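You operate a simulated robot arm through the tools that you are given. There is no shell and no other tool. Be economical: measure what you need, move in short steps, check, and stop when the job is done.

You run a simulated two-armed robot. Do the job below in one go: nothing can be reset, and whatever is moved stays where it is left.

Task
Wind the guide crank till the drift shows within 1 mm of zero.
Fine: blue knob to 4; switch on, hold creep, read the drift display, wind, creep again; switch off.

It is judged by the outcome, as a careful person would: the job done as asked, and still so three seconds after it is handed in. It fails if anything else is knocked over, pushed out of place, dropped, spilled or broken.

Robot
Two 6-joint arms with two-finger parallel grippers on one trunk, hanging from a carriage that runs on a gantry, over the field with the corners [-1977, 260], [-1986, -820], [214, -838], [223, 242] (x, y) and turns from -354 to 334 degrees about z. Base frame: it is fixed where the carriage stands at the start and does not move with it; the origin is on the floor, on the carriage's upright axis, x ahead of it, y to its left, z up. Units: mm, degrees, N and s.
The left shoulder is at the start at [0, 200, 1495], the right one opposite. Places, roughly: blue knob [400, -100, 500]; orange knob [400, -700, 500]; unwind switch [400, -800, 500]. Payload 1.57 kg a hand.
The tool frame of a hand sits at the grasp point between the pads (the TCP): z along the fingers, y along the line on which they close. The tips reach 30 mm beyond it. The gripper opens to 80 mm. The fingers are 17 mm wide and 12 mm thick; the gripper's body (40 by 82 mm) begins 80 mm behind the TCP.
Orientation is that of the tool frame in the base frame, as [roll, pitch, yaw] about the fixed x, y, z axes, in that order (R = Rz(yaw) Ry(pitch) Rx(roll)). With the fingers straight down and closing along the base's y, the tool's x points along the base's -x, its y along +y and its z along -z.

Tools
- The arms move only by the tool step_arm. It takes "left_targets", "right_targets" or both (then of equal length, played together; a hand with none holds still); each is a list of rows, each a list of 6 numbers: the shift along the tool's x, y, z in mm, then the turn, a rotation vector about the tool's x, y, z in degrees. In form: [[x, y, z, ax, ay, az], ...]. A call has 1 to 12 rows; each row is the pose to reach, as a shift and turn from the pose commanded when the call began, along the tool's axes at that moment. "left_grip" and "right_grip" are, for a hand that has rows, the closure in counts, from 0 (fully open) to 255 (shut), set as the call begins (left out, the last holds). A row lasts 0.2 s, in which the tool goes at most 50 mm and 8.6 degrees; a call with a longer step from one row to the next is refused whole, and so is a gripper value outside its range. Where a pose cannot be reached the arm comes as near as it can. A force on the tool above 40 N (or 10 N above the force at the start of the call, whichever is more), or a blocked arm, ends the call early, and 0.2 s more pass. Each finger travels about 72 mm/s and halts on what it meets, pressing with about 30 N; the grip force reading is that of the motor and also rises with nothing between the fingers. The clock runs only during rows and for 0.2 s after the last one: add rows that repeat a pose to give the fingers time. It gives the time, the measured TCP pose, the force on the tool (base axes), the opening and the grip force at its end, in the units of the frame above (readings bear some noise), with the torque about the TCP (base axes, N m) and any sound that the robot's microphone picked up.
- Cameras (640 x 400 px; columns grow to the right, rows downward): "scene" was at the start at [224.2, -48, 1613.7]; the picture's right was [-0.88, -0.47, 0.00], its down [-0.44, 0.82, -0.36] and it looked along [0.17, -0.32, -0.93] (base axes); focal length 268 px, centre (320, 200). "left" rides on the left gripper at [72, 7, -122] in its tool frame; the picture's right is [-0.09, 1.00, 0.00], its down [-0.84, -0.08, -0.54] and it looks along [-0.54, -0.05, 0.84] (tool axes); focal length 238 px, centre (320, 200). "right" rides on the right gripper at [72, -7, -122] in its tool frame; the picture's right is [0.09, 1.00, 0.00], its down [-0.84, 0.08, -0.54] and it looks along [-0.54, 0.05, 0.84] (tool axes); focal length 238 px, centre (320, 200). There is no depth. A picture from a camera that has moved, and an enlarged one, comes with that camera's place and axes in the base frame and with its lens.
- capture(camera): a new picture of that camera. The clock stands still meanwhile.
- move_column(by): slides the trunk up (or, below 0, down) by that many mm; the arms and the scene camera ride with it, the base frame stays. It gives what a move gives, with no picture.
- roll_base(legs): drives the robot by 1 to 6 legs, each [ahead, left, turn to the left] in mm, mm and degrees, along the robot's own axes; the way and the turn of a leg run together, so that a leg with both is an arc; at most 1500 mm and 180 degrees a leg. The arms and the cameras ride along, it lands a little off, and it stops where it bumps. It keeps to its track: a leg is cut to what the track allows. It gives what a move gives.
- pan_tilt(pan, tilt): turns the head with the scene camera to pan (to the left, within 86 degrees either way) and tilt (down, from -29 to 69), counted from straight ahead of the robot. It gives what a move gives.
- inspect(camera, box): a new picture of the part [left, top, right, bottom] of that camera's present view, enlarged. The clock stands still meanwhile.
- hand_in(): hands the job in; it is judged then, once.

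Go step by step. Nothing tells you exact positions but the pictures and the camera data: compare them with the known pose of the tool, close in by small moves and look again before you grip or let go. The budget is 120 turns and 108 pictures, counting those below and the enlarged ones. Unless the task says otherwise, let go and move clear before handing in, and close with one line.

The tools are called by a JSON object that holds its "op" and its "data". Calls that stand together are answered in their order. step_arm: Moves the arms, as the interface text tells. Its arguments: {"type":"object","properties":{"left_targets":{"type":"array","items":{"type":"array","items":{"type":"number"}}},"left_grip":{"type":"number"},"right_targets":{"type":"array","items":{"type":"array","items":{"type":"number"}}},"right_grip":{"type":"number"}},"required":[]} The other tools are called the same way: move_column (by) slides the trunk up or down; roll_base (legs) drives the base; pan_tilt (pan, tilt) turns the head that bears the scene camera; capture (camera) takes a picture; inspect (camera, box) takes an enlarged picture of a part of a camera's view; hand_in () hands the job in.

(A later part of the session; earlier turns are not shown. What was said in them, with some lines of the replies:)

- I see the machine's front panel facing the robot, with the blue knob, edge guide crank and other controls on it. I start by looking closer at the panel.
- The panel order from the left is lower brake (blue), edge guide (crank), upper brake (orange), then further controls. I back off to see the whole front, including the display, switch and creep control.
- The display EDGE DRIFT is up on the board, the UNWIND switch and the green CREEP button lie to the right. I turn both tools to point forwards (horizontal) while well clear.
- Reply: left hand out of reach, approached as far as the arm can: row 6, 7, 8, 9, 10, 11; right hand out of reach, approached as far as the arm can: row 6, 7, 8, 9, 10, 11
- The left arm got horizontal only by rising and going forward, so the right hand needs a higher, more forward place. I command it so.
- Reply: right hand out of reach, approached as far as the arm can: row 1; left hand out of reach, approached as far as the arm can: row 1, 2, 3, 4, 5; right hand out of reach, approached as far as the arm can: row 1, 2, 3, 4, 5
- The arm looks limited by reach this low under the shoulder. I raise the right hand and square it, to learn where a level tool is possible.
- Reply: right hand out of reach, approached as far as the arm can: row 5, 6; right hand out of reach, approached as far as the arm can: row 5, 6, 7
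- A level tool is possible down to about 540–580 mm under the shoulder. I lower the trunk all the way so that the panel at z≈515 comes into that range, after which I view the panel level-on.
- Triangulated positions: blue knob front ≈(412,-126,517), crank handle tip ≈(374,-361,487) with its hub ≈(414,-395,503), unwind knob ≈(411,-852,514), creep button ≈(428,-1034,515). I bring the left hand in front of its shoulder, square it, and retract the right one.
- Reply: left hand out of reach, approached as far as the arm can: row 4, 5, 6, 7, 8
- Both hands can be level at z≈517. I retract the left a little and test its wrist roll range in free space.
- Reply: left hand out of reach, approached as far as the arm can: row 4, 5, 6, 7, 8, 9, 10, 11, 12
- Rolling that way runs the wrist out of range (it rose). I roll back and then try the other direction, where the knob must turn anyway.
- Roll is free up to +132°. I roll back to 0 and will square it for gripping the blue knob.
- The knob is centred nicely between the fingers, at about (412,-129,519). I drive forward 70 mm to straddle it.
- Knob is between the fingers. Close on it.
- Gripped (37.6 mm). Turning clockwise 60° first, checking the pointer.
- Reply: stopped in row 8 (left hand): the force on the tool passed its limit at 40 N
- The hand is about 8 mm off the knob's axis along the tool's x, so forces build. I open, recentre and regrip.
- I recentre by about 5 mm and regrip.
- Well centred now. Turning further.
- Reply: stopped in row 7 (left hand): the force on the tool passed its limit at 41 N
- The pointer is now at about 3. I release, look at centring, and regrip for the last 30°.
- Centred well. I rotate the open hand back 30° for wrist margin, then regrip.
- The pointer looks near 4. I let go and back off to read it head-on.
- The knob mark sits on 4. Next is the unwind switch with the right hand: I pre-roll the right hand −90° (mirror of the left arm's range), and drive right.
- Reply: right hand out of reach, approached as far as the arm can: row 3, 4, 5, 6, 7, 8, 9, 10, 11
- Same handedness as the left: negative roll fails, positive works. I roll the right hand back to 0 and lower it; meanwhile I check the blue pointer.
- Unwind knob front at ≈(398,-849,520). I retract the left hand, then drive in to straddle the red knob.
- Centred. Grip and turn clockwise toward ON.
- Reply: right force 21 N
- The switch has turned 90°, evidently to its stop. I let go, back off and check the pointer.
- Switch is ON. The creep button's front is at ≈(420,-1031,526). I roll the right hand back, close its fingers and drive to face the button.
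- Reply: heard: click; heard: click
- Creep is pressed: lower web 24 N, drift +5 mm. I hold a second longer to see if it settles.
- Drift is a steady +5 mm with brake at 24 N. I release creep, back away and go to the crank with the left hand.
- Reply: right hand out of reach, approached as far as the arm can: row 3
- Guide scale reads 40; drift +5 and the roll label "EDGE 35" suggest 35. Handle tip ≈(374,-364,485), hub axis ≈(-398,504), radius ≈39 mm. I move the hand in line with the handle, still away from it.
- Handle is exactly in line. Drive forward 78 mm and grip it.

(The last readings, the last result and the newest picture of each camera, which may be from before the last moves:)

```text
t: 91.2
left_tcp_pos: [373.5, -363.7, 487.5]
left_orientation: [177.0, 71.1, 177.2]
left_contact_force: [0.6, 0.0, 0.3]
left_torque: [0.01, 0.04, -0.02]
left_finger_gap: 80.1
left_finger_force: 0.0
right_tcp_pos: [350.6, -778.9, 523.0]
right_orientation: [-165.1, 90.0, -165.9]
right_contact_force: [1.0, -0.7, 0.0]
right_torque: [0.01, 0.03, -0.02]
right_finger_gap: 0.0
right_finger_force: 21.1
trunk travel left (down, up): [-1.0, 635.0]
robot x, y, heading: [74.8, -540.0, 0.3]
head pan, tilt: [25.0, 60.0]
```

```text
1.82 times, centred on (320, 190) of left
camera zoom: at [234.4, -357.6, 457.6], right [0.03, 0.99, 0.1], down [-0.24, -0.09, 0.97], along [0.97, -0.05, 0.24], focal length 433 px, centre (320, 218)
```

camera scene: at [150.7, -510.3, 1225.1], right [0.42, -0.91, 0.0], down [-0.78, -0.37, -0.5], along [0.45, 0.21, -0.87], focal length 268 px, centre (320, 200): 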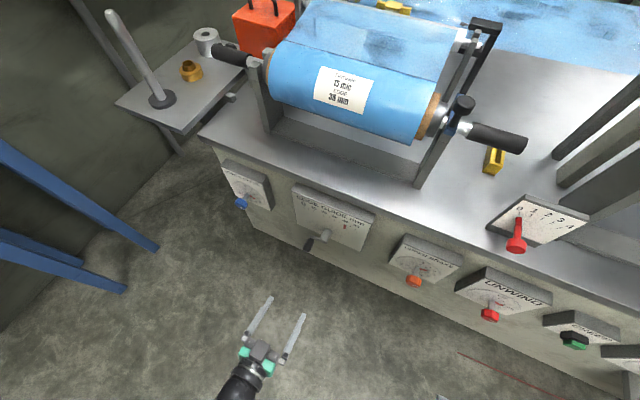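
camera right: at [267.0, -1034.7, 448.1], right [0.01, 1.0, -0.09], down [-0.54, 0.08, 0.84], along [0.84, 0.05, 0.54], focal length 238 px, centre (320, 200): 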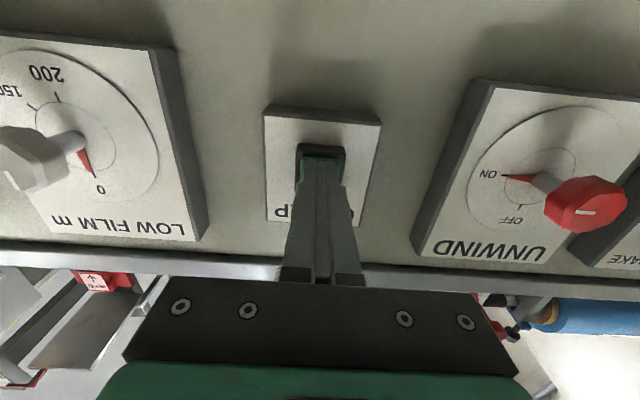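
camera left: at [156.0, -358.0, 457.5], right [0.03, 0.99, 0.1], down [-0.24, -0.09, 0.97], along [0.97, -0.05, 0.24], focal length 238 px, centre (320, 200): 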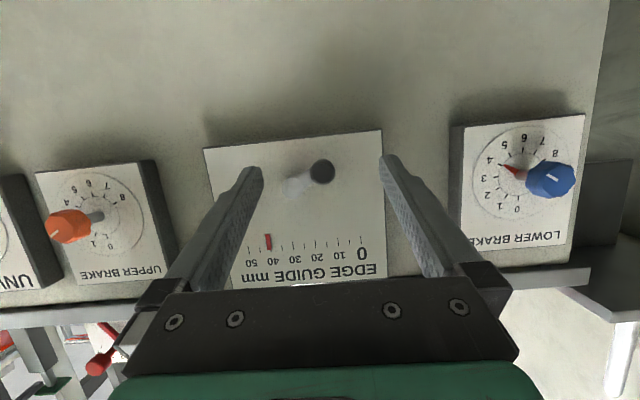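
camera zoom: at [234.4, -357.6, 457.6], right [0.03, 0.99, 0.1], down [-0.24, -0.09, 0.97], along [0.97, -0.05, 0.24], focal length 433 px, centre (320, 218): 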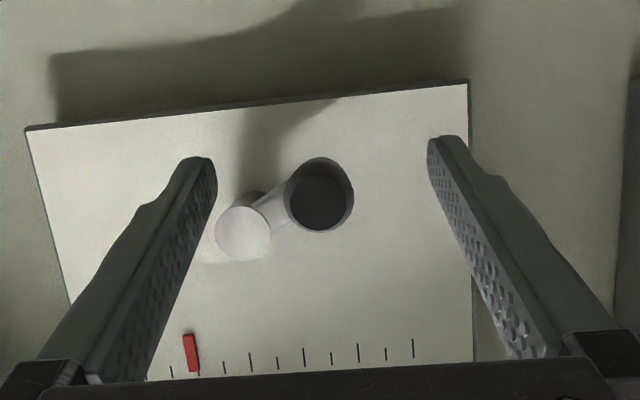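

{"op": "step_arm", "data": {"left_targets": [[0, 0, 0, 0, 0, 0], [0, 0, 0, 0, 0, 0], [0, 0, 0, 0, 0, 0], [0, 0, 0, 0, 0, 0]], "left_grip": 255}}

{"op": "inspect", "data": {"camera": "left", "box": [200, 80, 440, 300]}}

```text
t: 92.2
left_tcp_pos: [372.4, -364.5, 486.1]
left_orientation: [177.0, 71.0, 177.2]
left_contact_force: [-1.8, -1.3, 0.3]
left_torque: [-0.01, 0.16, -0.96]
left_finger_gap: 23.5
left_finger_force: 35.6
right_tcp_pos: [350.0, -780.2, 522.2]
right_orientation: [-167.7, 89.8, -168.4]
right_contact_force: [-0.4, 0.0, 0.5]
right_torque: [-0.04, 0.01, -0.02]
right_finger_gap: 0.2
right_finger_force: 21.6
trunk travel left (down, up): [-1.0, 635.0]
robot x, y, heading: [81.7, -538.3, 0.2]
head pan, tilt: [25.0, 60.0]
```

```text
1.82 times, centred on (320, 190) of left
camera zoom: at [232.7, -357.8, 457.3], right [0.03, 0.99, 0.1], down [-0.24, -0.09, 0.97], along [0.97, -0.05, 0.24], focal length 433 px, centre (320, 218)
```

zoom: 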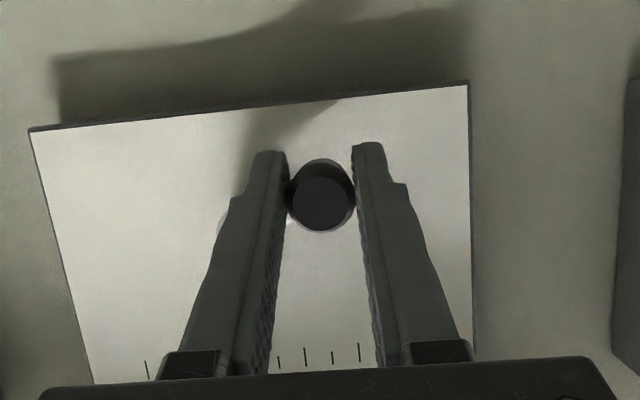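

Handle gripped. I wind clockwise about 57° on the circle and look at how the pointer moves.

{"op": "step_arm", "data": {"left_targets": [[-7.3, 3, -2.5, 0, 0, 0], [-16.5, 4.3, -5.7, 0, 0, 0], [-25.8, 3, -8.9, 0, 0, 0], [-34.5, -0.8, -11.9, 0, 0, 0]]}}

{"op": "capture", "data": {"camera": "scene"}}

{"op": "capture", "data": {"camera": "left"}}

```text
t: 93.2
left_tcp_pos: [371.1, -364.5, 523.9]
left_orientation: [176.8, 71.1, 177.1]
left_contact_force: [-4.9, 2.1, -0.1]
left_torque: [-0.05, -0.37, -0.9]
left_finger_gap: 23.5
left_finger_force: 35.9
right_tcp_pos: [348.8, -779.4, 522.2]
right_orientation: [-178.1, 89.8, -178.7]
right_contact_force: [0.6, 0.6, -0.8]
right_torque: [0.04, -0.01, 0.02]
right_finger_gap: 0.0
right_finger_force: 21.4
trunk travel left (down, up): [-1.0, 635.0]
robot x, y, heading: [77.3, -540.2, 0.3]
head pan, tilt: [25.0, 60.0]
```

```text
53 pictures are left
camera scene: at [334.8, -509.1, 1224.9], right [0.43, -0.9, 0.0], down [-0.78, -0.37, -0.5], along [0.45, 0.21, -0.87], focal length 268 px, centre (320, 200)
```

scene: 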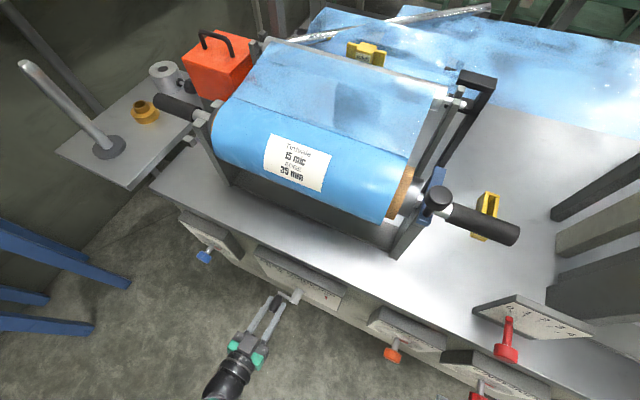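

```text
52 pictures are left
camera left: at [232.6, -358.4, 494.7], right [0.03, 0.99, 0.11], down [-0.24, -0.1, 0.97], along [0.97, -0.05, 0.24], focal length 238 px, centre (320, 200)
```

left: 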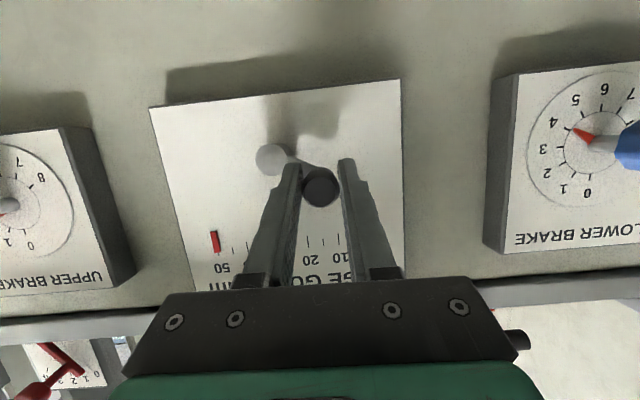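

{"op": "inspect", "data": {"camera": "left", "box": [180, 190, 320, 290]}}

{"op": "inspect", "data": {"camera": "scene", "box": [250, 230, 350, 310]}}

{"op": "inspect", "data": {"camera": "left", "box": [500, 60, 640, 220]}}

```text
4.00 times, centred on (250, 240) of left
camera zoom: at [232.6, -358.4, 494.7], right [0.03, 0.99, 0.11], down [-0.24, -0.1, 0.97], along [0.97, -0.05, 0.24], focal length 953 px, centre (600, 40)
```

zoom: 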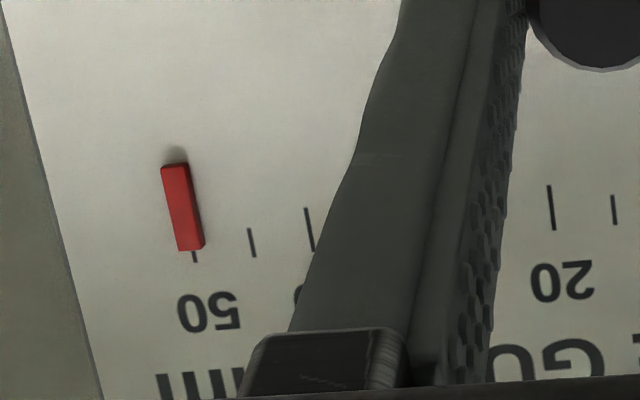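

```text
5.00 times, centred on (300, 270) of scene
camera zoom: at [334.8, -509.1, 1224.9], right [0.43, -0.9, 0.0], down [-0.78, -0.37, -0.5], along [0.45, 0.21, -0.87], focal length 1341 px, centre (420, -150)
```

zoom: 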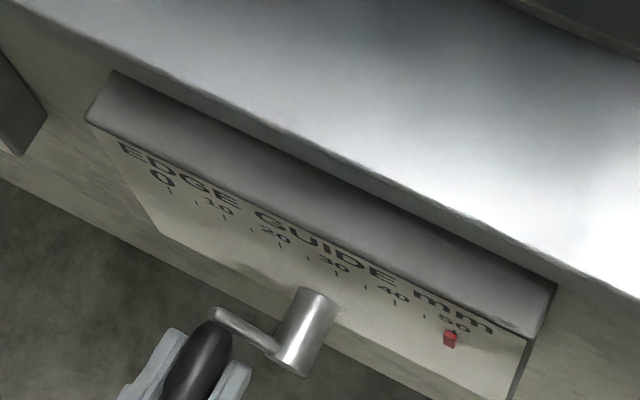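

```text
2.50 times, centred on (570, 140) of left
camera zoom: at [232.6, -358.4, 494.7], right [0.03, 0.99, 0.11], down [-0.24, -0.1, 0.97], along [0.97, -0.05, 0.24], focal length 596 px, centre (-305, 350)
```

zoom: 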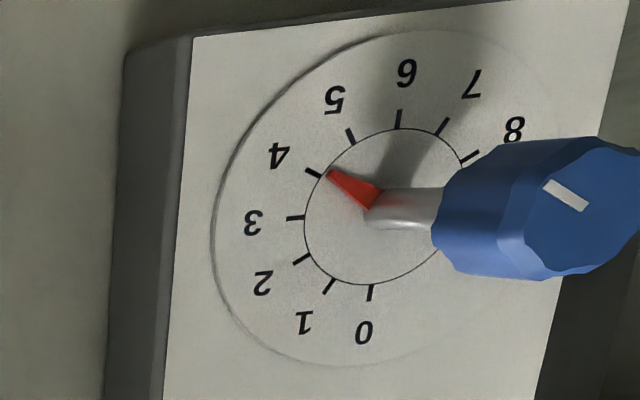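

The blue pointer is exactly on 4. The guide moved from 40 to 50 for ~59° clockwise, so about 5.9° per mm; I wind back counter-clockwise to 35.

{"op": "step_arm", "data": {"left_targets": [[8.7, 3.8, 3, 0, 0, 0], [18, 5.1, 6.2, 0, 0, 0], [27.2, 3.8, 9.4, 0, 0, 0], [34.5, 0.8, 11.9, 0, 0, 0], [42, -4.7, 14.4, 0, 0, 0], [48.1, -12.2, 16.5, 0, 0, 0], [48.1, -12.2, 16.5, 0, 0, 0]]}}

{"op": "inspect", "data": {"camera": "left", "box": [160, 80, 400, 290]}}

{"op": "inspect", "data": {"camera": "scene", "box": [250, 230, 350, 310]}}

```text
t: 94.8
left_tcp_pos: [371.5, -376.5, 473.3]
left_orientation: [176.9, 71.2, 177.3]
left_contact_force: [-2.4, -2.1, 3.0]
left_torque: [0.0, -0.38, -1.0]
left_finger_gap: 23.1
left_finger_force: 35.8
right_tcp_pos: [350.0, -781.0, 523.0]
right_orientation: [-165.4, 89.9, -166.1]
right_contact_force: [0.0, 0.0, 0.2]
right_torque: [-0.01, 0.0, 0.02]
right_finger_gap: 0.0
right_finger_force: 21.3
trunk travel left (down, up): [-1.0, 635.0]
robot x, y, heading: [78.7, -540.5, -0.1]
head pan, tilt: [25.0, 60.0]
```

```text
1.90 times, centred on (280, 185) of left
camera zoom: at [232.5, -370.2, 443.2], right [0.03, 0.99, 0.1], down [-0.24, -0.09, 0.97], along [0.97, -0.05, 0.24], focal length 454 px, centre (396, 229)
```

zoom: 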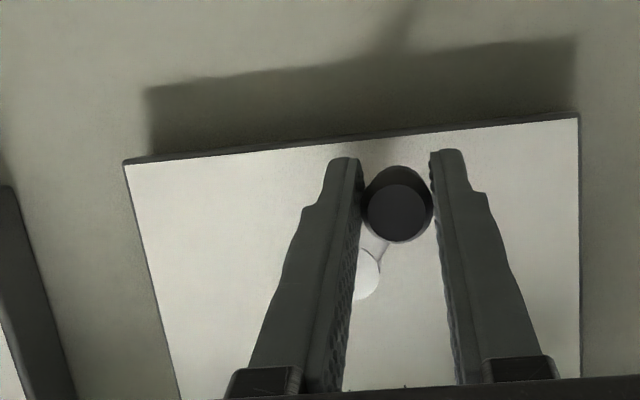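

```text
5.00 times, centred on (300, 270) of scene
camera zoom: at [335.4, -509.7, 1225.0], right [0.43, -0.9, 0.0], down [-0.78, -0.37, -0.5], along [0.45, 0.21, -0.87], focal length 1341 px, centre (420, -150)
```

zoom: 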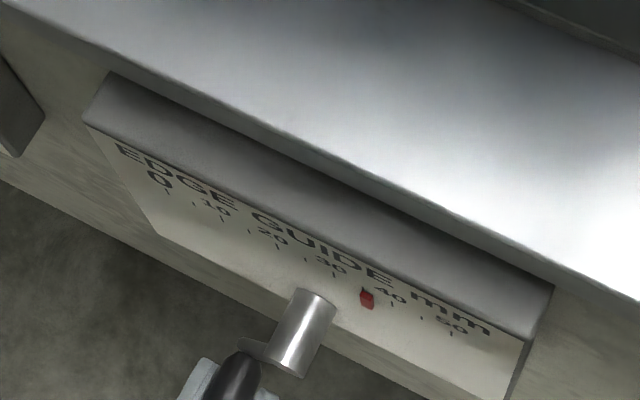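

Pointer is about on 35. I open the hand, back out straight and check.

{"op": "step_arm", "data": {"left_targets": [[0, 0, 0, 0, 0, 0], [0, 0, 0, 0, 0, 0], [0, 0, 0, 0, 0, 0], [0, 0, 0, 0, 0, 0]], "left_grip": 0}}

{"op": "roll_base", "data": {"legs": [[-120, 0, 0]]}}

{"op": "inspect", "data": {"camera": "left", "box": [230, 90, 400, 240]}}

```text
t: 95.8
left_tcp_pos: [371.4, -376.0, 473.1]
left_orientation: [177.0, 71.2, 177.3]
left_contact_force: [-0.3, -0.1, 0.9]
left_torque: [-0.01, 0.0, 0.02]
left_finger_gap: 80.0
left_finger_force: 0.1
right_tcp_pos: [350.3, -778.8, 523.7]
right_orientation: [-168.6, 90.0, -169.2]
right_contact_force: [-1.0, 0.4, 0.1]
right_torque: [0.01, -0.01, 0.01]
right_finger_gap: 0.0
right_finger_force: 21.3
trunk travel left (down, up): [-1.0, 635.0]
robot x, y, heading: [78.1, -539.5, 0.1]
head pan, tilt: [25.0, 60.0]
```

```text
t: 97.0
left_tcp_pos: [250.6, -376.3, 472.4]
left_orientation: [177.1, 71.0, 177.3]
left_contact_force: [0.1, 0.1, -0.1]
left_torque: [0.01, 0.02, -0.01]
left_finger_gap: 79.9
left_finger_force: 0.0
right_tcp_pos: [228.7, -781.4, 523.8]
right_orientation: [-160.6, 89.9, -161.3]
right_contact_force: [0.5, -0.6, -0.1]
right_torque: [0.01, -0.02, -0.01]
right_finger_gap: 0.0
right_finger_force: 20.9
trunk travel left (down, up): [-1.0, 635.0]
robot x, y, heading: [-42.7, -539.6, 0.1]
head pan, tilt: [25.0, 60.0]
```

```text
2.67 times, centred on (315, 165) of left
camera zoom: at [111.5, -370.2, 443.2], right [0.03, 0.99, 0.1], down [-0.24, -0.09, 0.97], along [0.97, -0.05, 0.24], focal length 636 px, centre (333, 293)
```

zoom: 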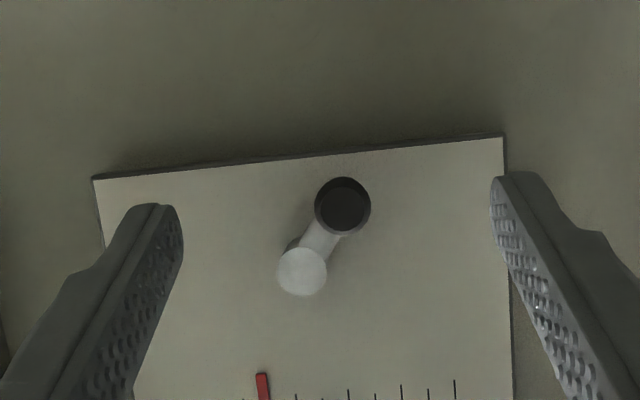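

Guide shows 35. Now to the creep button again with the right hand.

{"op": "roll_base", "data": {"legs": [[0, -248, 0]]}}

{"op": "step_arm", "data": {"right_targets": [[0, 0, 40, 0, 0, 0], [0, 0, 83, 0, 0, 0]]}}

{"op": "capture", "data": {"camera": "right"}}

{"op": "pan_tilt", "data": {"pan": 25, "tilt": 15}}

```text
t: 98.8
left_tcp_pos: [251.7, -624.2, 472.3]
left_orientation: [177.1, 71.0, 177.5]
left_contact_force: [-0.9, -1.3, 0.0]
left_torque: [0.01, -0.04, -0.02]
left_finger_gap: 80.1
left_finger_force: 0.0
right_tcp_pos: [230.9, -1027.6, 523.7]
right_orientation: [-159.8, 89.8, -160.1]
right_contact_force: [0.6, -0.3, 0.1]
right_torque: [0.02, 0.01, -0.01]
right_finger_gap: 0.1
right_finger_force: 20.8
trunk travel left (down, up): [-1.0, 635.0]
robot x, y, heading: [-44.6, -786.9, 0.5]
head pan, tilt: [25.0, 60.0]
```

```text
t: 99.4
left_tcp_pos: [252.6, -623.8, 473.7]
left_orientation: [177.0, 71.1, 177.4]
left_contact_force: [0.7, -0.5, -0.1]
left_torque: [0.01, 0.0, -0.02]
left_finger_gap: 80.0
left_finger_force: 0.0
right_tcp_pos: [316.0, -1028.7, 525.2]
right_orientation: [-177.1, 90.0, -177.7]
right_contact_force: [0.8, -0.2, -0.1]
right_torque: [0.01, 0.01, 0.02]
right_finger_gap: 0.0
right_finger_force: 20.9
trunk travel left (down, up): [-1.0, 635.0]
robot x, y, heading: [-45.9, -788.0, 0.4]
head pan, tilt: [25.0, 60.0]
```

```text
45 pictures are left
camera right: at [192.5, -1032.3, 452.4], right [0.01, 1.0, -0.09], down [-0.54, 0.08, 0.84], along [0.84, 0.04, 0.54], focal length 238 px, centre (320, 200)
```

right: 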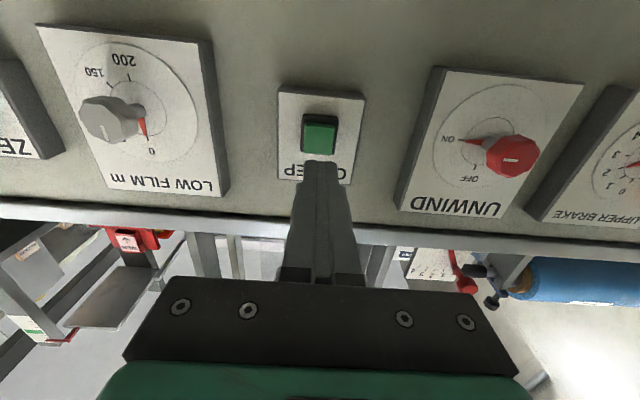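

```text
t: 100.5
left_tcp_pos: [250.8, -622.7, 472.8]
left_orientation: [177.0, 71.1, 177.4]
left_contact_force: [0.3, 0.3, -0.9]
left_torque: [-0.01, -0.01, 0.04]
left_finger_gap: 80.1
left_finger_force: 0.1
right_tcp_pos: [311.9, -1027.9, 524.7]
right_orientation: [-168.5, 89.9, -169.0]
right_contact_force: [0.6, -0.2, -0.5]
right_torque: [0.03, 0.0, 0.0]
right_finger_gap: 0.0
right_finger_force: 21.4
trunk travel left (down, up): [-1.0, 635.0]
robot x, y, heading: [-39.6, -786.4, 0.4]
head pan, tilt: [25.0, 15.0]
```

{"op": "roll_base", "data": {"legs": [[61, 0, 0]]}}

{"op": "step_arm", "data": {"right_targets": [[4, -1, 2, 0, 0, 0], [4, -1, 6, 0, 0, 0], [4, -1, 10, 0, 0, 0], [4, -1, 14, 0, 0, 0], [4, -1, 18, 0, 0, 0], [4, -1, 18, 0, 0, 0], [4, -1, 18, 0, 0, 0], [4, -1, 18, 0, 0, 0], [4, -1, 18, 0, 0, 0], [4, -1, 18, 0, 0, 0], [4, -1, 18, 0, 0, 0]]}}

{"op": "inspect", "data": {"camera": "scene", "box": [230, 70, 450, 190]}}

```text
t: 101.5
left_tcp_pos: [312.0, -624.2, 472.6]
left_orientation: [177.0, 71.2, 177.4]
left_contact_force: [0.2, 0.4, -0.4]
left_torque: [-0.05, -0.01, 0.0]
left_finger_gap: 80.2
left_finger_force: 0.0
right_tcp_pos: [374.8, -1027.6, 523.9]
right_orientation: [-163.0, 89.8, -163.5]
right_contact_force: [-0.2, 0.0, -0.7]
right_torque: [-0.02, -0.01, -0.03]
right_finger_gap: 0.0
right_finger_force: 21.5
trunk travel left (down, up): [-1.0, 635.0]
robot x, y, heading: [17.6, -787.4, 0.2]
head pan, tilt: [25.0, 15.0]
heard: click
```

```text
t: 103.9
left_tcp_pos: [309.0, -622.5, 472.9]
left_orientation: [176.9, 71.0, 177.3]
left_contact_force: [-0.1, 0.6, -0.1]
left_torque: [-0.02, 0.01, 0.03]
left_finger_gap: 80.0
left_finger_force: 0.1
right_tcp_pos: [389.8, -1028.8, 518.8]
right_orientation: [-179.2, 89.7, -179.6]
right_contact_force: [-9.0, 1.3, 2.6]
right_torque: [-0.07, -0.13, 0.09]
right_finger_gap: 0.0
right_finger_force: 20.8
trunk travel left (down, up): [-1.0, 635.0]
robot x, y, heading: [18.7, -790.7, 0.2]
head pan, tilt: [25.0, 15.0]
heard: click
```

```text
2.91 times, centred on (340, 130) of scene
camera zoom: at [299.1, -744.7, 1290.9], right [0.43, -0.9, 0.0], down [-0.24, -0.11, -0.97], along [0.87, 0.41, -0.26], focal length 780 px, centre (262, 404)
```

zoom: 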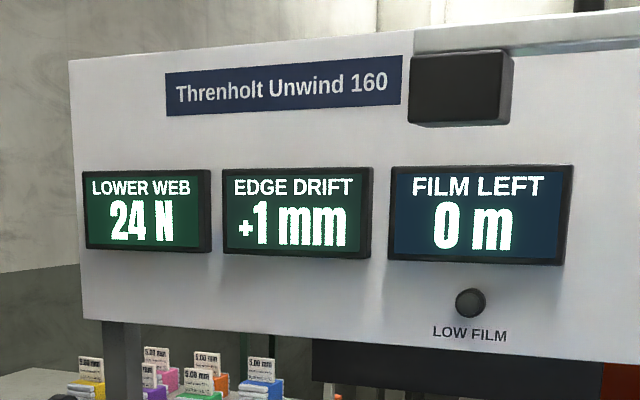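

+1 mm: borderline. I hold a bit longer to see whether it is settled.

{"op": "step_arm", "data": {"right_targets": [[0, 0, 0, 0, 0, 0], [0, 0, 0, 0, 0, 0], [0, 0, 0, 0, 0, 0], [0, 0, 0, 0, 0, 0], [0, 0, 0, 0, 0, 0], [0, 0, 0, 0, 0, 0], [0, 0, 0, 0, 0, 0], [0, 0, 0, 0, 0, 0], [0, 0, 0, 0, 0, 0], [0, 0, 0, 0, 0, 0], [0, 0, 0, 0, 0, 0], [0, 0, 0, 0, 0, 0]]}}

{"op": "inspect", "data": {"camera": "scene", "box": [230, 70, 450, 190]}}

```text
t: 106.5
left_tcp_pos: [309.2, -621.2, 470.5]
left_orientation: [177.0, 71.0, 177.4]
left_contact_force: [0.8, 0.4, -0.3]
left_torque: [-0.03, -0.04, -0.04]
left_finger_gap: 80.0
left_finger_force: 0.2
right_tcp_pos: [389.7, -1030.1, 519.1]
right_orientation: [-179.1, 89.9, -179.8]
right_contact_force: [-8.6, 1.2, -0.8]
right_torque: [-0.02, -0.01, 0.05]
right_finger_gap: 0.0
right_finger_force: 21.8
trunk travel left (down, up): [-1.0, 635.0]
robot x, y, heading: [18.6, -785.4, 0.5]
head pan, tilt: [25.0, 15.0]
```

```text
2.91 times, centred on (340, 130) of scene
camera zoom: at [299.0, -744.7, 1290.9], right [0.43, -0.9, 0.0], down [-0.24, -0.11, -0.97], along [0.87, 0.41, -0.26], focal length 780 px, centre (262, 404)
```

zoom: 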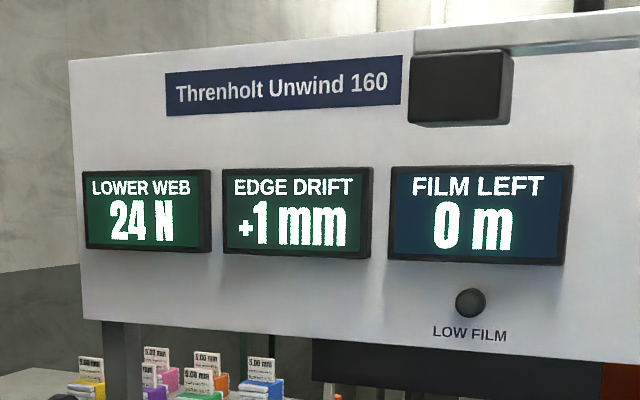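

Settled at +1; I wind about 1 mm more. Release creep and return to the crank.

{"op": "step_arm", "data": {"right_targets": [[0, 0, -40, 0, 0, 0], [0, 0, -80, 0, 0, 0], [0, 0, -95, 0, 0, 0]]}}

{"op": "roll_base", "data": {"legs": [[-20, 0, 0], [0, 246, 0]]}}

{"op": "pan_tilt", "data": {"pan": 25, "tilt": 60}}

{"op": "capture", "data": {"camera": "left"}}

```text
t: 107.3
left_tcp_pos: [311.9, -622.5, 472.0]
left_orientation: [177.0, 71.1, 177.3]
left_contact_force: [-0.3, -0.4, 0.5]
left_torque: [0.01, -0.02, 0.06]
left_finger_gap: 79.9
left_finger_force: 0.1
right_tcp_pos: [295.1, -1027.1, 520.7]
right_orientation: [-142.3, 89.9, -142.7]
right_contact_force: [-0.6, 0.1, 0.3]
right_torque: [0.01, -0.03, 0.0]
right_finger_gap: 0.0
right_finger_force: 21.5
trunk travel left (down, up): [-1.0, 635.0]
robot x, y, heading: [18.4, -788.2, 0.2]
head pan, tilt: [25.0, 15.0]
```

```text
t: 109.5
left_tcp_pos: [290.1, -379.8, 473.1]
left_orientation: [176.9, 71.2, 177.3]
left_contact_force: [-0.3, 0.1, -0.2]
left_torque: [0.04, -0.03, -0.04]
left_finger_gap: 79.8
left_finger_force: 0.1
right_tcp_pos: [274.4, -783.7, 521.8]
right_orientation: [-169.3, 89.8, -169.8]
right_contact_force: [0.3, 0.4, 0.2]
right_torque: [-0.01, 0.01, 0.0]
right_finger_gap: 0.1
right_finger_force: 21.1
trunk travel left (down, up): [-1.0, 635.0]
robot x, y, heading: [-2.6, -543.6, 0.3]
head pan, tilt: [25.0, 15.0]
```

```text
t: 110.6
left_tcp_pos: [290.2, -380.4, 473.0]
left_orientation: [177.0, 71.2, 177.4]
left_contact_force: [0.8, -0.2, 1.0]
left_torque: [0.0, 0.0, 0.01]
left_finger_gap: 79.9
left_finger_force: 0.0
right_tcp_pos: [275.9, -785.8, 522.1]
right_orientation: [-161.1, 89.8, -161.6]
right_contact_force: [-0.6, 0.1, 0.0]
right_torque: [0.04, -0.02, -0.03]
right_finger_gap: 0.0
right_finger_force: 21.8
trunk travel left (down, up): [-1.0, 635.0]
robot x, y, heading: [-3.5, -539.5, 0.4]
head pan, tilt: [25.0, 60.0]
```

```text
42 pictures are left
camera left: at [151.9, -373.8, 443.3], right [0.02, 0.99, 0.1], down [-0.24, -0.1, 0.97], along [0.97, -0.05, 0.24], focal length 238 px, centre (320, 200)
```

left: 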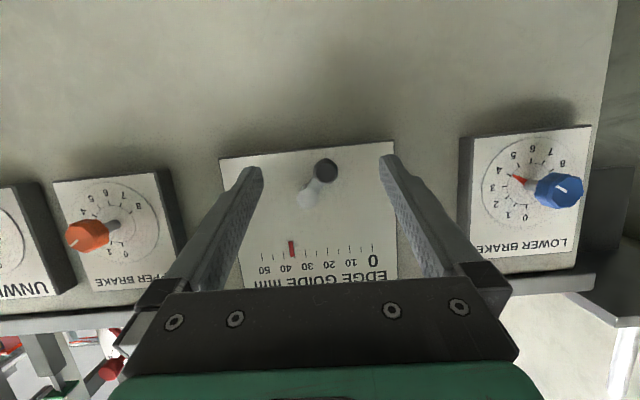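

{"op": "inspect", "data": {"camera": "left", "box": [240, 220, 390, 290]}}

{"op": "roll_base", "data": {"legs": [[82, 3, 0]]}}

{"op": "inspect", "data": {"camera": "left", "box": [200, 80, 440, 300]}}

```text
4.27 times, centred on (315, 255) of left
camera zoom: at [151.9, -373.8, 443.3], right [0.02, 0.99, 0.1], down [-0.24, -0.1, 0.97], along [0.97, -0.05, 0.24], focal length 1017 px, centre (341, -35)
```

zoom: 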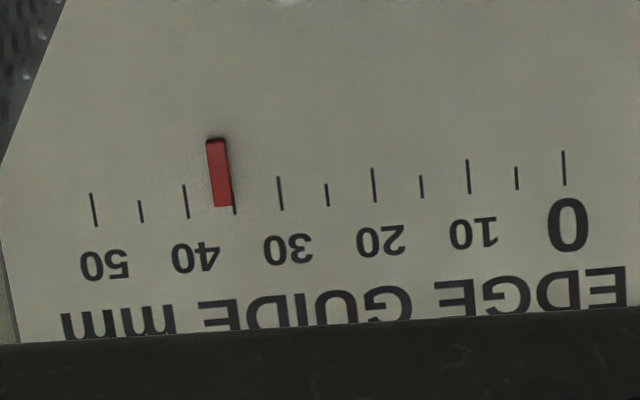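

```text
t: 111.7
left_tcp_pos: [373.3, -376.5, 471.8]
left_orientation: [177.0, 71.0, 177.4]
left_contact_force: [0.0, 0.0, 0.0]
left_torque: [0.0, 0.0, 0.02]
left_finger_gap: 80.2
left_finger_force: 0.1
right_tcp_pos: [358.8, -781.3, 521.2]
right_orientation: [-163.3, 90.0, -163.6]
right_contact_force: [-0.4, 0.1, 0.4]
right_torque: [-0.01, 0.0, -0.02]
right_finger_gap: 0.0
right_finger_force: 21.0
trunk travel left (down, up): [-1.0, 635.0]
robot x, y, heading: [80.1, -542.4, 0.4]
head pan, tilt: [25.0, 60.0]
```

```text
1.82 times, centred on (320, 190) of left
camera zoom: at [234.5, -370.1, 443.3], right [0.02, 0.99, 0.1], down [-0.24, -0.1, 0.97], along [0.97, -0.05, 0.24], focal length 433 px, centre (320, 218)
```

zoom: 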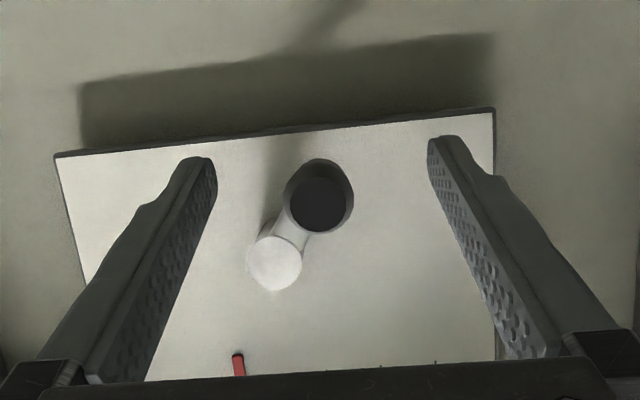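

The pointer is at about 36, matching +1. I grip and wind about 7° further counter-clockwise.

{"op": "step_arm", "data": {"left_targets": [[0, 0, 0, 0, 0, 0], [0, 0, 0, 0, 0, 0], [0, 0, 0, 0, 0, 0], [0, 0, 0, 0, 0, 0]], "left_grip": 255}}

{"op": "step_arm", "data": {"left_targets": [[1.2, -2.3, 0.4, 0, 0, 0], [2.4, -4.6, 0.8, 0, 0, 0], [2.4, -4.6, 0.8, 0, 0, 0]]}}

{"op": "step_arm", "data": {"left_targets": [[0, 0, 0, 0, 0, 0], [0, 0, 0, 0, 0, 0], [0, 0, 0, 0, 0, 0], [0, 0, 0, 0, 0, 0]], "left_grip": 0}}

{"op": "roll_base", "data": {"legs": [[-82, 0, 0]]}}

{"op": "inspect", "data": {"camera": "left", "box": [240, 220, 390, 290]}}

```text
t: 112.7
left_tcp_pos: [371.3, -375.9, 471.1]
left_orientation: [176.8, 71.0, 177.2]
left_contact_force: [-0.7, -0.8, 0.0]
left_torque: [-0.02, 0.05, -1.21]
left_finger_gap: 23.6
left_finger_force: 35.7
right_tcp_pos: [357.6, -782.1, 520.5]
right_orientation: [-168.6, 89.9, -169.0]
right_contact_force: [0.1, 0.0, -0.1]
right_torque: [-0.02, 0.03, 0.01]
right_finger_gap: 0.0
right_finger_force: 21.3
trunk travel left (down, up): [-1.0, 635.0]
robot x, y, heading: [77.7, -541.2, 0.5]
head pan, tilt: [25.0, 60.0]
```

```text
t: 113.5
left_tcp_pos: [371.2, -380.0, 470.1]
left_orientation: [176.8, 71.0, 177.3]
left_contact_force: [0.4, 3.5, -6.4]
left_torque: [-0.02, -0.07, -1.02]
left_finger_gap: 23.8
left_finger_force: 35.5
right_tcp_pos: [356.9, -780.5, 520.0]
right_orientation: [174.6, 89.9, 174.2]
right_contact_force: [-0.2, 0.7, 0.0]
right_torque: [-0.02, -0.02, 0.02]
right_finger_gap: 0.0
right_finger_force: 20.9
trunk travel left (down, up): [-1.0, 635.0]
robot x, y, heading: [78.4, -541.2, 0.5]
head pan, tilt: [25.0, 60.0]
```

```text
t: 114.5
left_tcp_pos: [371.7, -380.2, 471.7]
left_orientation: [177.0, 71.0, 177.5]
left_contact_force: [0.0, 0.3, -0.9]
left_torque: [0.0, 0.03, 0.0]
left_finger_gap: 79.7
left_finger_force: 0.2
right_tcp_pos: [358.3, -781.4, 521.0]
right_orientation: [14.0, 90.0, 13.5]
right_contact_force: [0.5, 0.3, 0.1]
right_torque: [-0.01, 0.02, 0.04]
right_finger_gap: 0.0
right_finger_force: 21.0
trunk travel left (down, up): [-1.0, 635.0]
robot x, y, heading: [81.2, -542.2, 0.6]
head pan, tilt: [25.0, 60.0]
```

```text
t: 115.6
left_tcp_pos: [289.2, -381.0, 470.5]
left_orientation: [177.0, 70.9, 177.4]
left_contact_force: [0.3, 0.1, 0.4]
left_torque: [-0.02, -0.01, 0.0]
left_finger_gap: 80.0
left_finger_force: 0.0
right_tcp_pos: [274.1, -781.7, 521.3]
right_orientation: [-160.9, 89.9, -161.4]
right_contact_force: [0.3, 0.7, 0.2]
right_torque: [0.0, 0.02, -0.01]
right_finger_gap: 0.2
right_finger_force: 20.6
trunk travel left (down, up): [-1.0, 635.0]
robot x, y, heading: [-5.3, -540.8, 0.5]
head pan, tilt: [25.0, 60.0]
```

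```text
4.27 times, centred on (315, 255) of left
camera zoom: at [150.3, -375.8, 441.0], right [0.02, 0.99, 0.1], down [-0.24, -0.1, 0.97], along [0.97, -0.05, 0.24], focal length 1017 px, centre (341, -35)
```

zoom: 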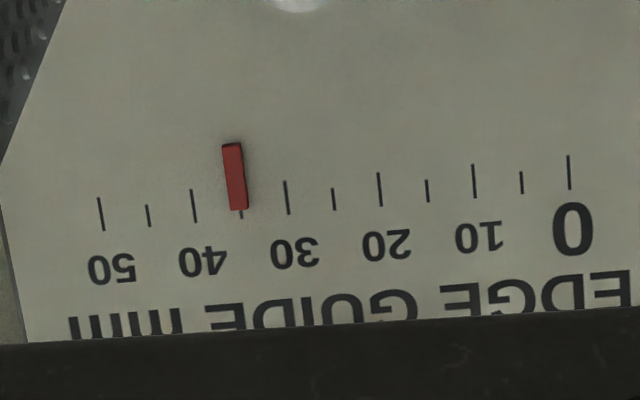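

Pointer is now centred on 35. I creep again with the right hand to confirm.

{"op": "roll_base", "data": {"legs": [[0, -247, 0]]}}

{"op": "step_arm", "data": {"right_targets": [[0, 0, 40, 0, 0, 0], [0, 0, 78, 0, 0, 0]]}}

{"op": "pan_tilt", "data": {"pan": 25, "tilt": 15}}

{"op": "capture", "data": {"camera": "right"}}

```text
t: 117.4
left_tcp_pos: [291.7, -626.9, 470.3]
left_orientation: [177.1, 71.0, 177.4]
left_contact_force: [-0.4, -0.6, -1.5]
left_torque: [0.02, -0.01, 0.02]
left_finger_gap: 79.7
left_finger_force: 0.2
right_tcp_pos: [277.4, -1026.8, 520.4]
right_orientation: [-155.5, 89.9, -155.8]
right_contact_force: [-0.4, 0.2, 0.0]
right_torque: [0.0, -0.01, -0.01]
right_finger_gap: 0.0
right_finger_force: 21.0
trunk travel left (down, up): [-1.0, 635.0]
robot x, y, heading: [-1.7, -788.2, 0.3]
head pan, tilt: [25.0, 60.0]
```

```text
t: 118.0
left_tcp_pos: [292.8, -626.5, 470.3]
left_orientation: [177.0, 71.0, 177.5]
left_contact_force: [-0.2, 0.3, -0.1]
left_torque: [0.0, 0.04, 0.01]
left_finger_gap: 79.7
left_finger_force: 0.1
right_tcp_pos: [355.7, -1024.9, 520.6]
right_orientation: [-134.0, 89.9, -134.4]
right_contact_force: [-0.1, 0.7, 0.3]
right_torque: [0.0, 0.02, 0.01]
right_finger_gap: 0.2
right_finger_force: 21.3
trunk travel left (down, up): [-1.0, 635.0]
robot x, y, heading: [-3.2, -784.8, 0.4]
head pan, tilt: [25.0, 60.0]
```

```text
t: 119.1
left_tcp_pos: [291.0, -626.6, 469.7]
left_orientation: [177.0, 71.1, 177.3]
left_contact_force: [-1.0, 0.3, 0.2]
left_torque: [0.01, 0.0, 0.02]
left_finger_gap: 80.1
left_finger_force: 0.1
right_tcp_pos: [353.6, -1026.5, 519.8]
right_orientation: [-162.7, 89.9, -163.1]
right_contact_force: [0.7, 0.1, -0.8]
right_torque: [0.01, 0.03, 0.02]
right_finger_gap: 0.0
right_finger_force: 21.1
trunk travel left (down, up): [-1.0, 635.0]
robot x, y, heading: [-1.4, -785.6, 0.1]
head pan, tilt: [25.0, 15.0]
```

```text
38 pictures are left
camera right: at [231.3, -1029.0, 448.6], right [0.01, 1.0, -0.09], down [-0.54, 0.08, 0.84], along [0.84, 0.04, 0.54], focal length 238 px, centre (320, 200)
```

right: 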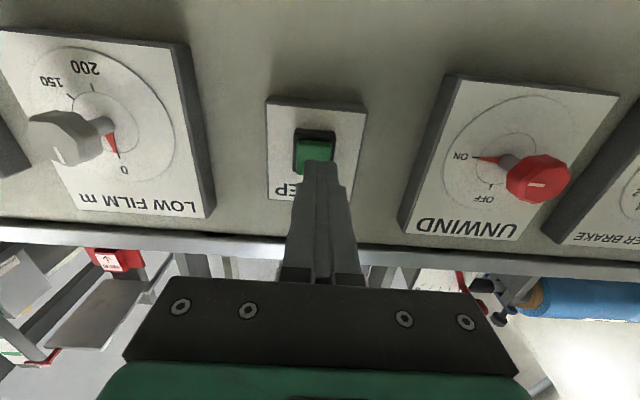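

{"op": "roll_base", "data": {"legs": [[19, -3, 0]]}}

{"op": "step_arm", "data": {"right_targets": [[0, 0, 4, 0, 0, 0], [0, 0, 8, 0, 0, 0], [0, 0, 12, 0, 0, 0], [0, 0, 16, 0, 0, 0], [0, 0, 19, 0, 0, 0], [0, 0, 19, 0, 0, 0], [0, 0, 19, 0, 0, 0], [0, 0, 19, 0, 0, 0], [0, 0, 19, 0, 0, 0], [0, 0, 19, 0, 0, 0], [0, 0, 19, 0, 0, 0], [0, 0, 19, 0, 0, 0]]}}

{"op": "inspect", "data": {"camera": "scene", "box": [230, 70, 450, 190]}}

```text
t: 119.9
left_tcp_pos: [310.1, -628.7, 470.0]
left_orientation: [176.9, 71.0, 177.4]
left_contact_force: [0.0, -0.8, -1.0]
left_torque: [0.01, 0.01, 0.0]
left_finger_gap: 79.8
left_finger_force: 0.1
right_tcp_pos: [372.5, -1026.5, 520.1]
right_orientation: [-172.4, 89.8, -172.8]
right_contact_force: [0.1, 0.6, -0.1]
right_torque: [-0.03, 0.01, -0.05]
right_finger_gap: 0.0
right_finger_force: 21.2
trunk travel left (down, up): [-1.0, 635.0]
robot x, y, heading: [15.0, -785.3, 0.3]
head pan, tilt: [25.0, 15.0]
```

```text
t: 122.5
left_tcp_pos: [307.6, -630.5, 469.6]
left_orientation: [177.0, 71.0, 177.5]
left_contact_force: [0.4, 0.2, -0.1]
left_torque: [0.03, 0.01, 0.0]
left_finger_gap: 79.9
left_finger_force: 0.1
right_tcp_pos: [388.3, -1028.0, 520.3]
right_orientation: [-171.2, 89.8, -171.7]
right_contact_force: [-6.0, -1.4, 0.4]
right_torque: [0.02, -0.04, 0.0]
right_finger_gap: 0.0
right_finger_force: 21.7
trunk travel left (down, up): [-1.0, 635.0]
robot x, y, heading: [17.4, -788.1, 0.4]
head pan, tilt: [25.0, 15.0]
heard: click
```

```text
2.91 times, centred on (340, 130) of scene
camera zoom: at [298.0, -746.3, 1291.0], right [0.43, -0.9, 0.0], down [-0.24, -0.11, -0.97], along [0.87, 0.41, -0.26], focal length 780 px, centre (262, 404)
```

zoom: 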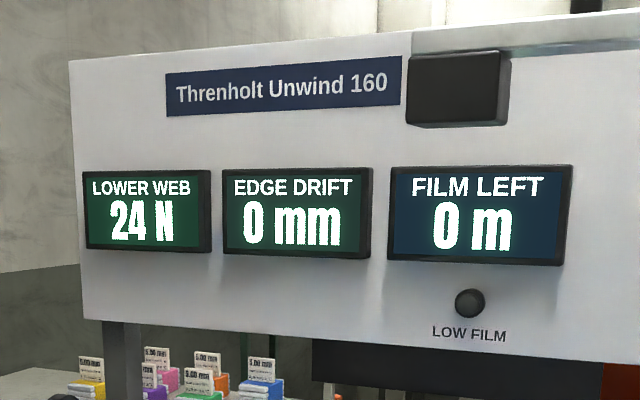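

Drift shows 0 mm at 24 N while creeping. Now I release creep, tuck the left hand back, pre-roll the right hand +90° and go to the unwind switch to turn it off.

{"op": "step_arm", "data": {"right_targets": [[0, 0, -40, 0, 0, 0], [0, 0, -75, 0, 0, 0]], "left_targets": [[-4.5, 0, -33, 0, 0, 0], [-8.9, 0, -66.5, 0, 0, 0]]}}

{"op": "roll_base", "data": {"legs": [[-30, 0, 0], [0, 179, 0]]}}

{"op": "step_arm", "data": {"right_targets": [[0, 0, 0, 0, 0, 8.2], [0, 0, 0, 0, 0, 16.4], [0, 0, 0, 0, 0, 24.6], [0, 0, 0, 0, 0, 32.8], [0, 0, 0, 0, 0, 41], [0, 0, 0, 0, 0, 49.2], [0, 0, 0, 0, 0, 57.4], [0, 0, 0, 0, 0, 65.6], [0, 0, 0, 0, 0, 73.8], [0, 0, 0, 0, 0, 82], [0, 0, 0, 0, 0, 90]], "right_grip": 0}}

{"op": "capture", "data": {"camera": "right"}}

```text
t: 123.1
left_tcp_pos: [252.4, -624.9, 501.0]
left_orientation: [176.8, 71.0, 177.3]
left_contact_force: [-0.6, 0.7, -0.1]
left_torque: [-0.05, 0.0, -0.02]
left_finger_gap: 79.8
left_finger_force: 0.0
left hand out of reach, approached as far as the arm can: row 2
right_tcp_pos: [315.9, -1026.0, 521.0]
right_orientation: [160.2, 89.8, 159.9]
right_contact_force: [0.3, 0.1, -0.4]
right_torque: [0.01, -0.03, 0.0]
right_finger_gap: 0.0
right_finger_force: 21.0
trunk travel left (down, up): [-1.0, 635.0]
robot x, y, heading: [16.3, -788.7, 0.3]
head pan, tilt: [25.0, 15.0]
```

```text
t: 125.0
left_tcp_pos: [221.5, -449.7, 500.0]
left_orientation: [177.0, 71.0, 177.2]
left_contact_force: [0.1, 0.9, 0.6]
left_torque: [0.01, -0.01, -0.03]
left_finger_gap: 79.8
left_finger_force: 0.1
right_tcp_pos: [283.8, -851.4, 521.2]
right_orientation: [-176.0, 89.9, -176.7]
right_contact_force: [0.6, 0.3, -0.2]
right_torque: [0.03, 0.0, 0.0]
right_finger_gap: 0.0
right_finger_force: 21.6
trunk travel left (down, up): [-1.0, 635.0]
robot x, y, heading: [-14.3, -613.3, 0.1]
head pan, tilt: [25.0, 15.0]
```

```text
t: 127.4
left_tcp_pos: [221.8, -451.3, 500.6]
left_orientation: [177.1, 70.9, 177.3]
left_contact_force: [-0.1, 0.6, -0.5]
left_torque: [0.0, -0.01, 0.01]
left_finger_gap: 79.8
left_finger_force: 0.0
right_tcp_pos: [283.7, -851.5, 520.7]
right_orientation: [90.1, 0.0, 89.3]
right_contact_force: [0.5, -0.5, 0.3]
right_torque: [0.0, 0.04, -0.04]
right_finger_gap: 79.7
right_finger_force: 0.0
trunk travel left (down, up): [-1.0, 635.0]
robot x, y, heading: [-12.5, -612.9, 0.0]
head pan, tilt: [25.0, 15.0]
```

```text
36 pictures are left
camera right: at [162.9, -777.2, 514.3], right [0.0, 0.09, 1.0], down [-0.55, -0.83, 0.08], along [0.83, -0.55, 0.05], focal length 238 px, centre (320, 200)
```

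right: 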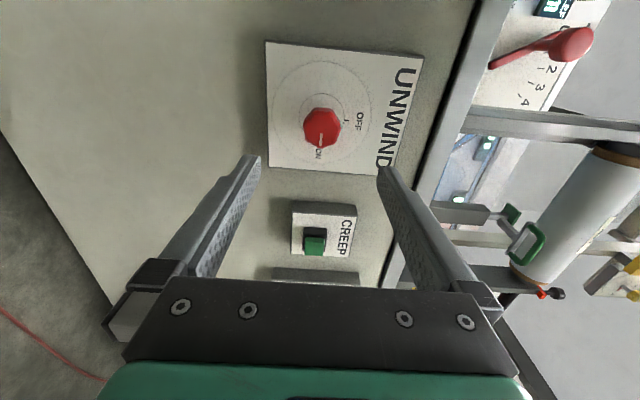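

{"op": "roll_base", "data": {"legs": [[115, 3, 0]]}}

{"op": "capture", "data": {"camera": "right"}}

```text
t: 128.6
left_tcp_pos: [335.4, -449.1, 500.2]
left_orientation: [177.0, 71.0, 177.0]
left_contact_force: [0.1, -0.1, 0.2]
left_torque: [0.03, -0.01, 0.01]
left_finger_gap: 79.9
left_finger_force: 0.1
right_tcp_pos: [397.8, -848.9, 521.1]
right_orientation: [90.0, 0.0, 89.1]
right_contact_force: [0.5, 0.2, -0.4]
right_torque: [0.01, 0.0, 0.01]
right_finger_gap: 80.0
right_finger_force: 0.1
trunk travel left (down, up): [-1.0, 635.0]
robot x, y, heading: [98.8, -606.3, 0.0]
head pan, tilt: [25.0, 15.0]
```

```text
35 pictures are left
camera right: at [275.6, -774.5, 514.1], right [0.0, 0.09, 1.0], down [-0.55, -0.83, 0.08], along [0.83, -0.55, 0.05], focal length 238 px, centre (320, 200)
```

right: 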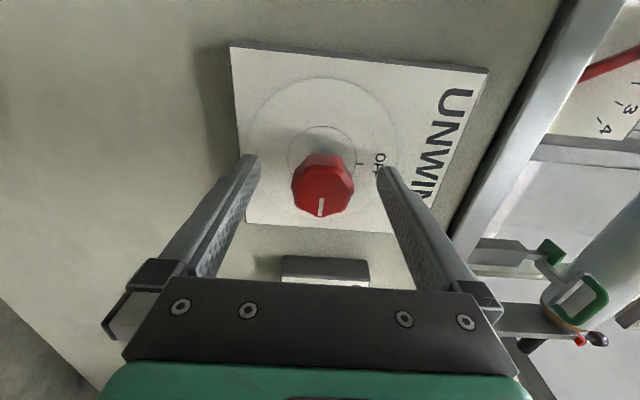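

Aligned as before. Grip and turn counter-clockwise 90° to OFF.

{"op": "step_arm", "data": {"right_targets": [[0, 0, 2, 0, 0, 0], [0, 0, 2, 0, 0, 0], [0, 0, 2, 0, 0, 0], [0, 0, 2, 0, 0, 0]], "right_grip": 255}}

{"op": "step_arm", "data": {"right_targets": [[0, 0, 0, 0, 0, -8.5], [0, 0, 0, 0, 0, -17], [0, 0, 0, 0, 0, -25.5], [0, 0, 0, 0, 0, -34], [0, 0, 0, 0, 0, -42.5], [0, 0, 0, 0, 0, -51], [0, 0, 0, 0, 0, -59.5], [0, 0, 0, 0, 0, -68], [0, 0, 0, 0, 0, -76.5], [0, 0, 0, 0, 0, -85], [0, 0, 0, 0, 0, -92]]}}

{"op": "capture", "data": {"camera": "right"}}

```text
t: 129.6
left_tcp_pos: [333.6, -448.6, 500.0]
left_orientation: [177.1, 70.8, 177.1]
left_contact_force: [0.3, 0.6, -0.4]
left_torque: [0.0, 0.0, 0.04]
left_finger_gap: 80.0
left_finger_force: 0.0
right_tcp_pos: [397.4, -850.7, 523.1]
right_orientation: [89.8, 0.1, 89.2]
right_contact_force: [-7.5, 3.1, 26.0]
right_torque: [-0.02, 0.7, -0.13]
right_finger_gap: 37.7
right_finger_force: 43.9
trunk travel left (down, up): [-1.0, 635.0]
robot x, y, heading: [100.1, -604.5, -0.1]
head pan, tilt: [25.0, 15.0]
```

```text
t: 132.0
left_tcp_pos: [333.4, -449.1, 499.6]
left_orientation: [177.2, 70.9, 177.1]
left_contact_force: [-0.2, -0.6, 0.4]
left_torque: [0.01, 0.0, -0.02]
left_finger_gap: 80.1
left_finger_force: 0.0
right_tcp_pos: [397.1, -849.7, 522.4]
right_orientation: [-90.4, 87.9, -91.1]
right_contact_force: [-9.4, -0.5, 20.5]
right_torque: [0.28, -0.77, 0.35]
right_finger_gap: 37.6
right_finger_force: 43.5
trunk travel left (down, up): [-1.0, 635.0]
robot x, y, heading: [100.0, -607.3, 0.1]
head pan, tilt: [25.0, 15.0]
```

```text
34 pictures are left
camera right: at [275.0, -856.4, 449.4], right [0.01, 0.99, -0.13], down [-0.54, 0.12, 0.83], along [0.84, 0.06, 0.54], focal length 238 px, centre (320, 200)
```

right: 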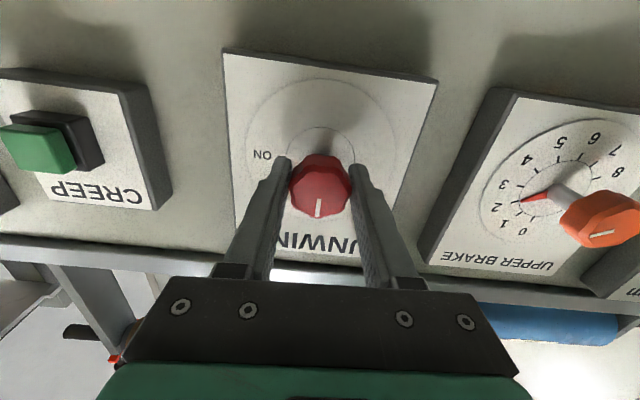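

It has turned to OFF. I open, back straight away and check everything.

{"op": "step_arm", "data": {"right_targets": [[0, 0, 0, 0, 0, 1], [0, 0, 0, 0, 0, 1], [0, 0, 0, 0, 0, 1], [0, 0, 0, 0, 0, 1]], "right_grip": 0}}

{"op": "roll_base", "data": {"legs": [[-450, 0, 0]]}}

{"op": "pan_tilt", "data": {"pan": 0, "tilt": 30}}

{"op": "capture", "data": {"camera": "scene"}}

{"op": "inspect", "data": {"camera": "scene", "box": [200, 200, 440, 330]}}

```text
t: 133.0
left_tcp_pos: [336.4, -448.6, 500.0]
left_orientation: [177.1, 71.0, 177.1]
left_contact_force: [-1.5, -0.5, -0.5]
left_torque: [0.01, 0.02, 0.03]
left_finger_gap: 80.1
left_finger_force: 0.0
right_tcp_pos: [398.2, -848.6, 521.7]
right_orientation: [-98.5, 89.0, -99.2]
right_contact_force: [0.2, 0.0, 0.2]
right_torque: [0.03, 0.03, 0.05]
right_finger_gap: 80.2
right_finger_force: 0.1
trunk travel left (down, up): [-1.0, 635.0]
robot x, y, heading: [99.2, -607.9, -0.1]
head pan, tilt: [25.0, 15.0]
```

```text
t: 135.7
left_tcp_pos: [-110.2, -448.5, 500.0]
left_orientation: [177.0, 71.0, 176.9]
left_contact_force: [-0.5, 0.7, 0.0]
left_torque: [0.0, 0.0, 0.0]
left_finger_gap: 80.0
left_finger_force: 0.2
right_tcp_pos: [-47.1, -850.1, 521.9]
right_orientation: [-97.5, 89.0, -98.4]
right_contact_force: [0.5, 0.5, -0.5]
right_torque: [-0.01, 0.05, 0.02]
right_finger_gap: 80.3
right_finger_force: 0.0
trunk travel left (down, up): [-1.0, 635.0]
robot x, y, heading: [-346.7, -605.6, -0.1]
head pan, tilt: [25.0, 15.0]
```

```text
t: 136.6
left_tcp_pos: [-109.2, -448.6, 500.4]
left_orientation: [177.1, 71.0, 176.9]
left_contact_force: [0.5, 0.2, 0.3]
left_torque: [0.01, -0.04, 0.0]
left_finger_gap: 79.8
left_finger_force: 0.1
right_tcp_pos: [-47.4, -849.5, 520.5]
right_orientation: [-97.0, 89.1, -98.0]
right_contact_force: [0.1, -0.3, -0.2]
right_torque: [-0.01, 0.02, 0.03]
right_finger_gap: 80.1
right_finger_force: 0.1
trunk travel left (down, up): [-1.0, 635.0]
robot x, y, heading: [-349.1, -610.0, -0.2]
head pan, tilt: [0.0, 30.0]
```

```text
33 pictures are left
camera scene: at [-57.3, -607.3, 1267.2], right [0.0, -1.0, 0.0], down [-0.5, 0.0, -0.87], along [0.87, 0.0, -0.5], focal length 268 px, centre (320, 200)
```

scene: 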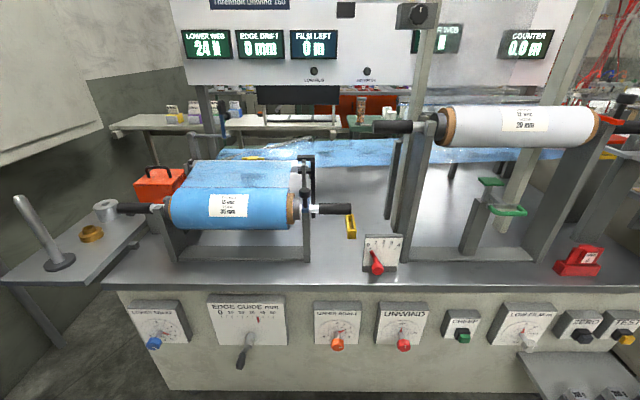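

```text
2.67 times, centred on (320, 265) of scene
camera zoom: at [-57.3, -607.3, 1267.2], right [0.0, -1.0, 0.0], down [-0.5, 0.0, -0.87], along [0.87, 0.0, -0.5], focal length 715 px, centre (320, 27)
```

zoom: 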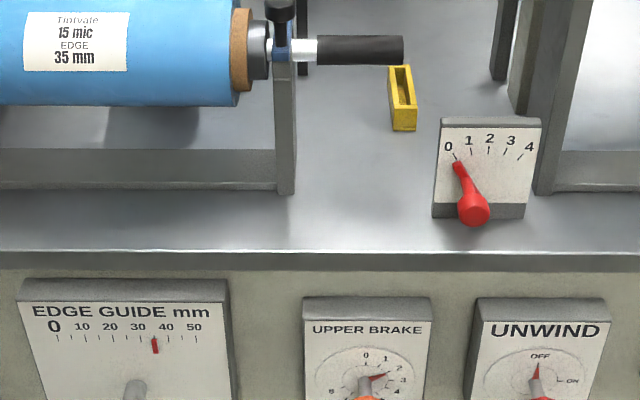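

The unwind is OFF, the guide is at 35 with drift 0 mm, the blue knob is at 4, and both hands are clear. I hand it in.

{"op": "hand_in", "data": {}}

```text
The job is handed in.
```

I wound the guide crank from 40 to 35 mm, and the drift read 0 mm on the last creep. The blue knob is at 4 and showed 24 N while creeping. The unwind is switched off and both hands are clear.
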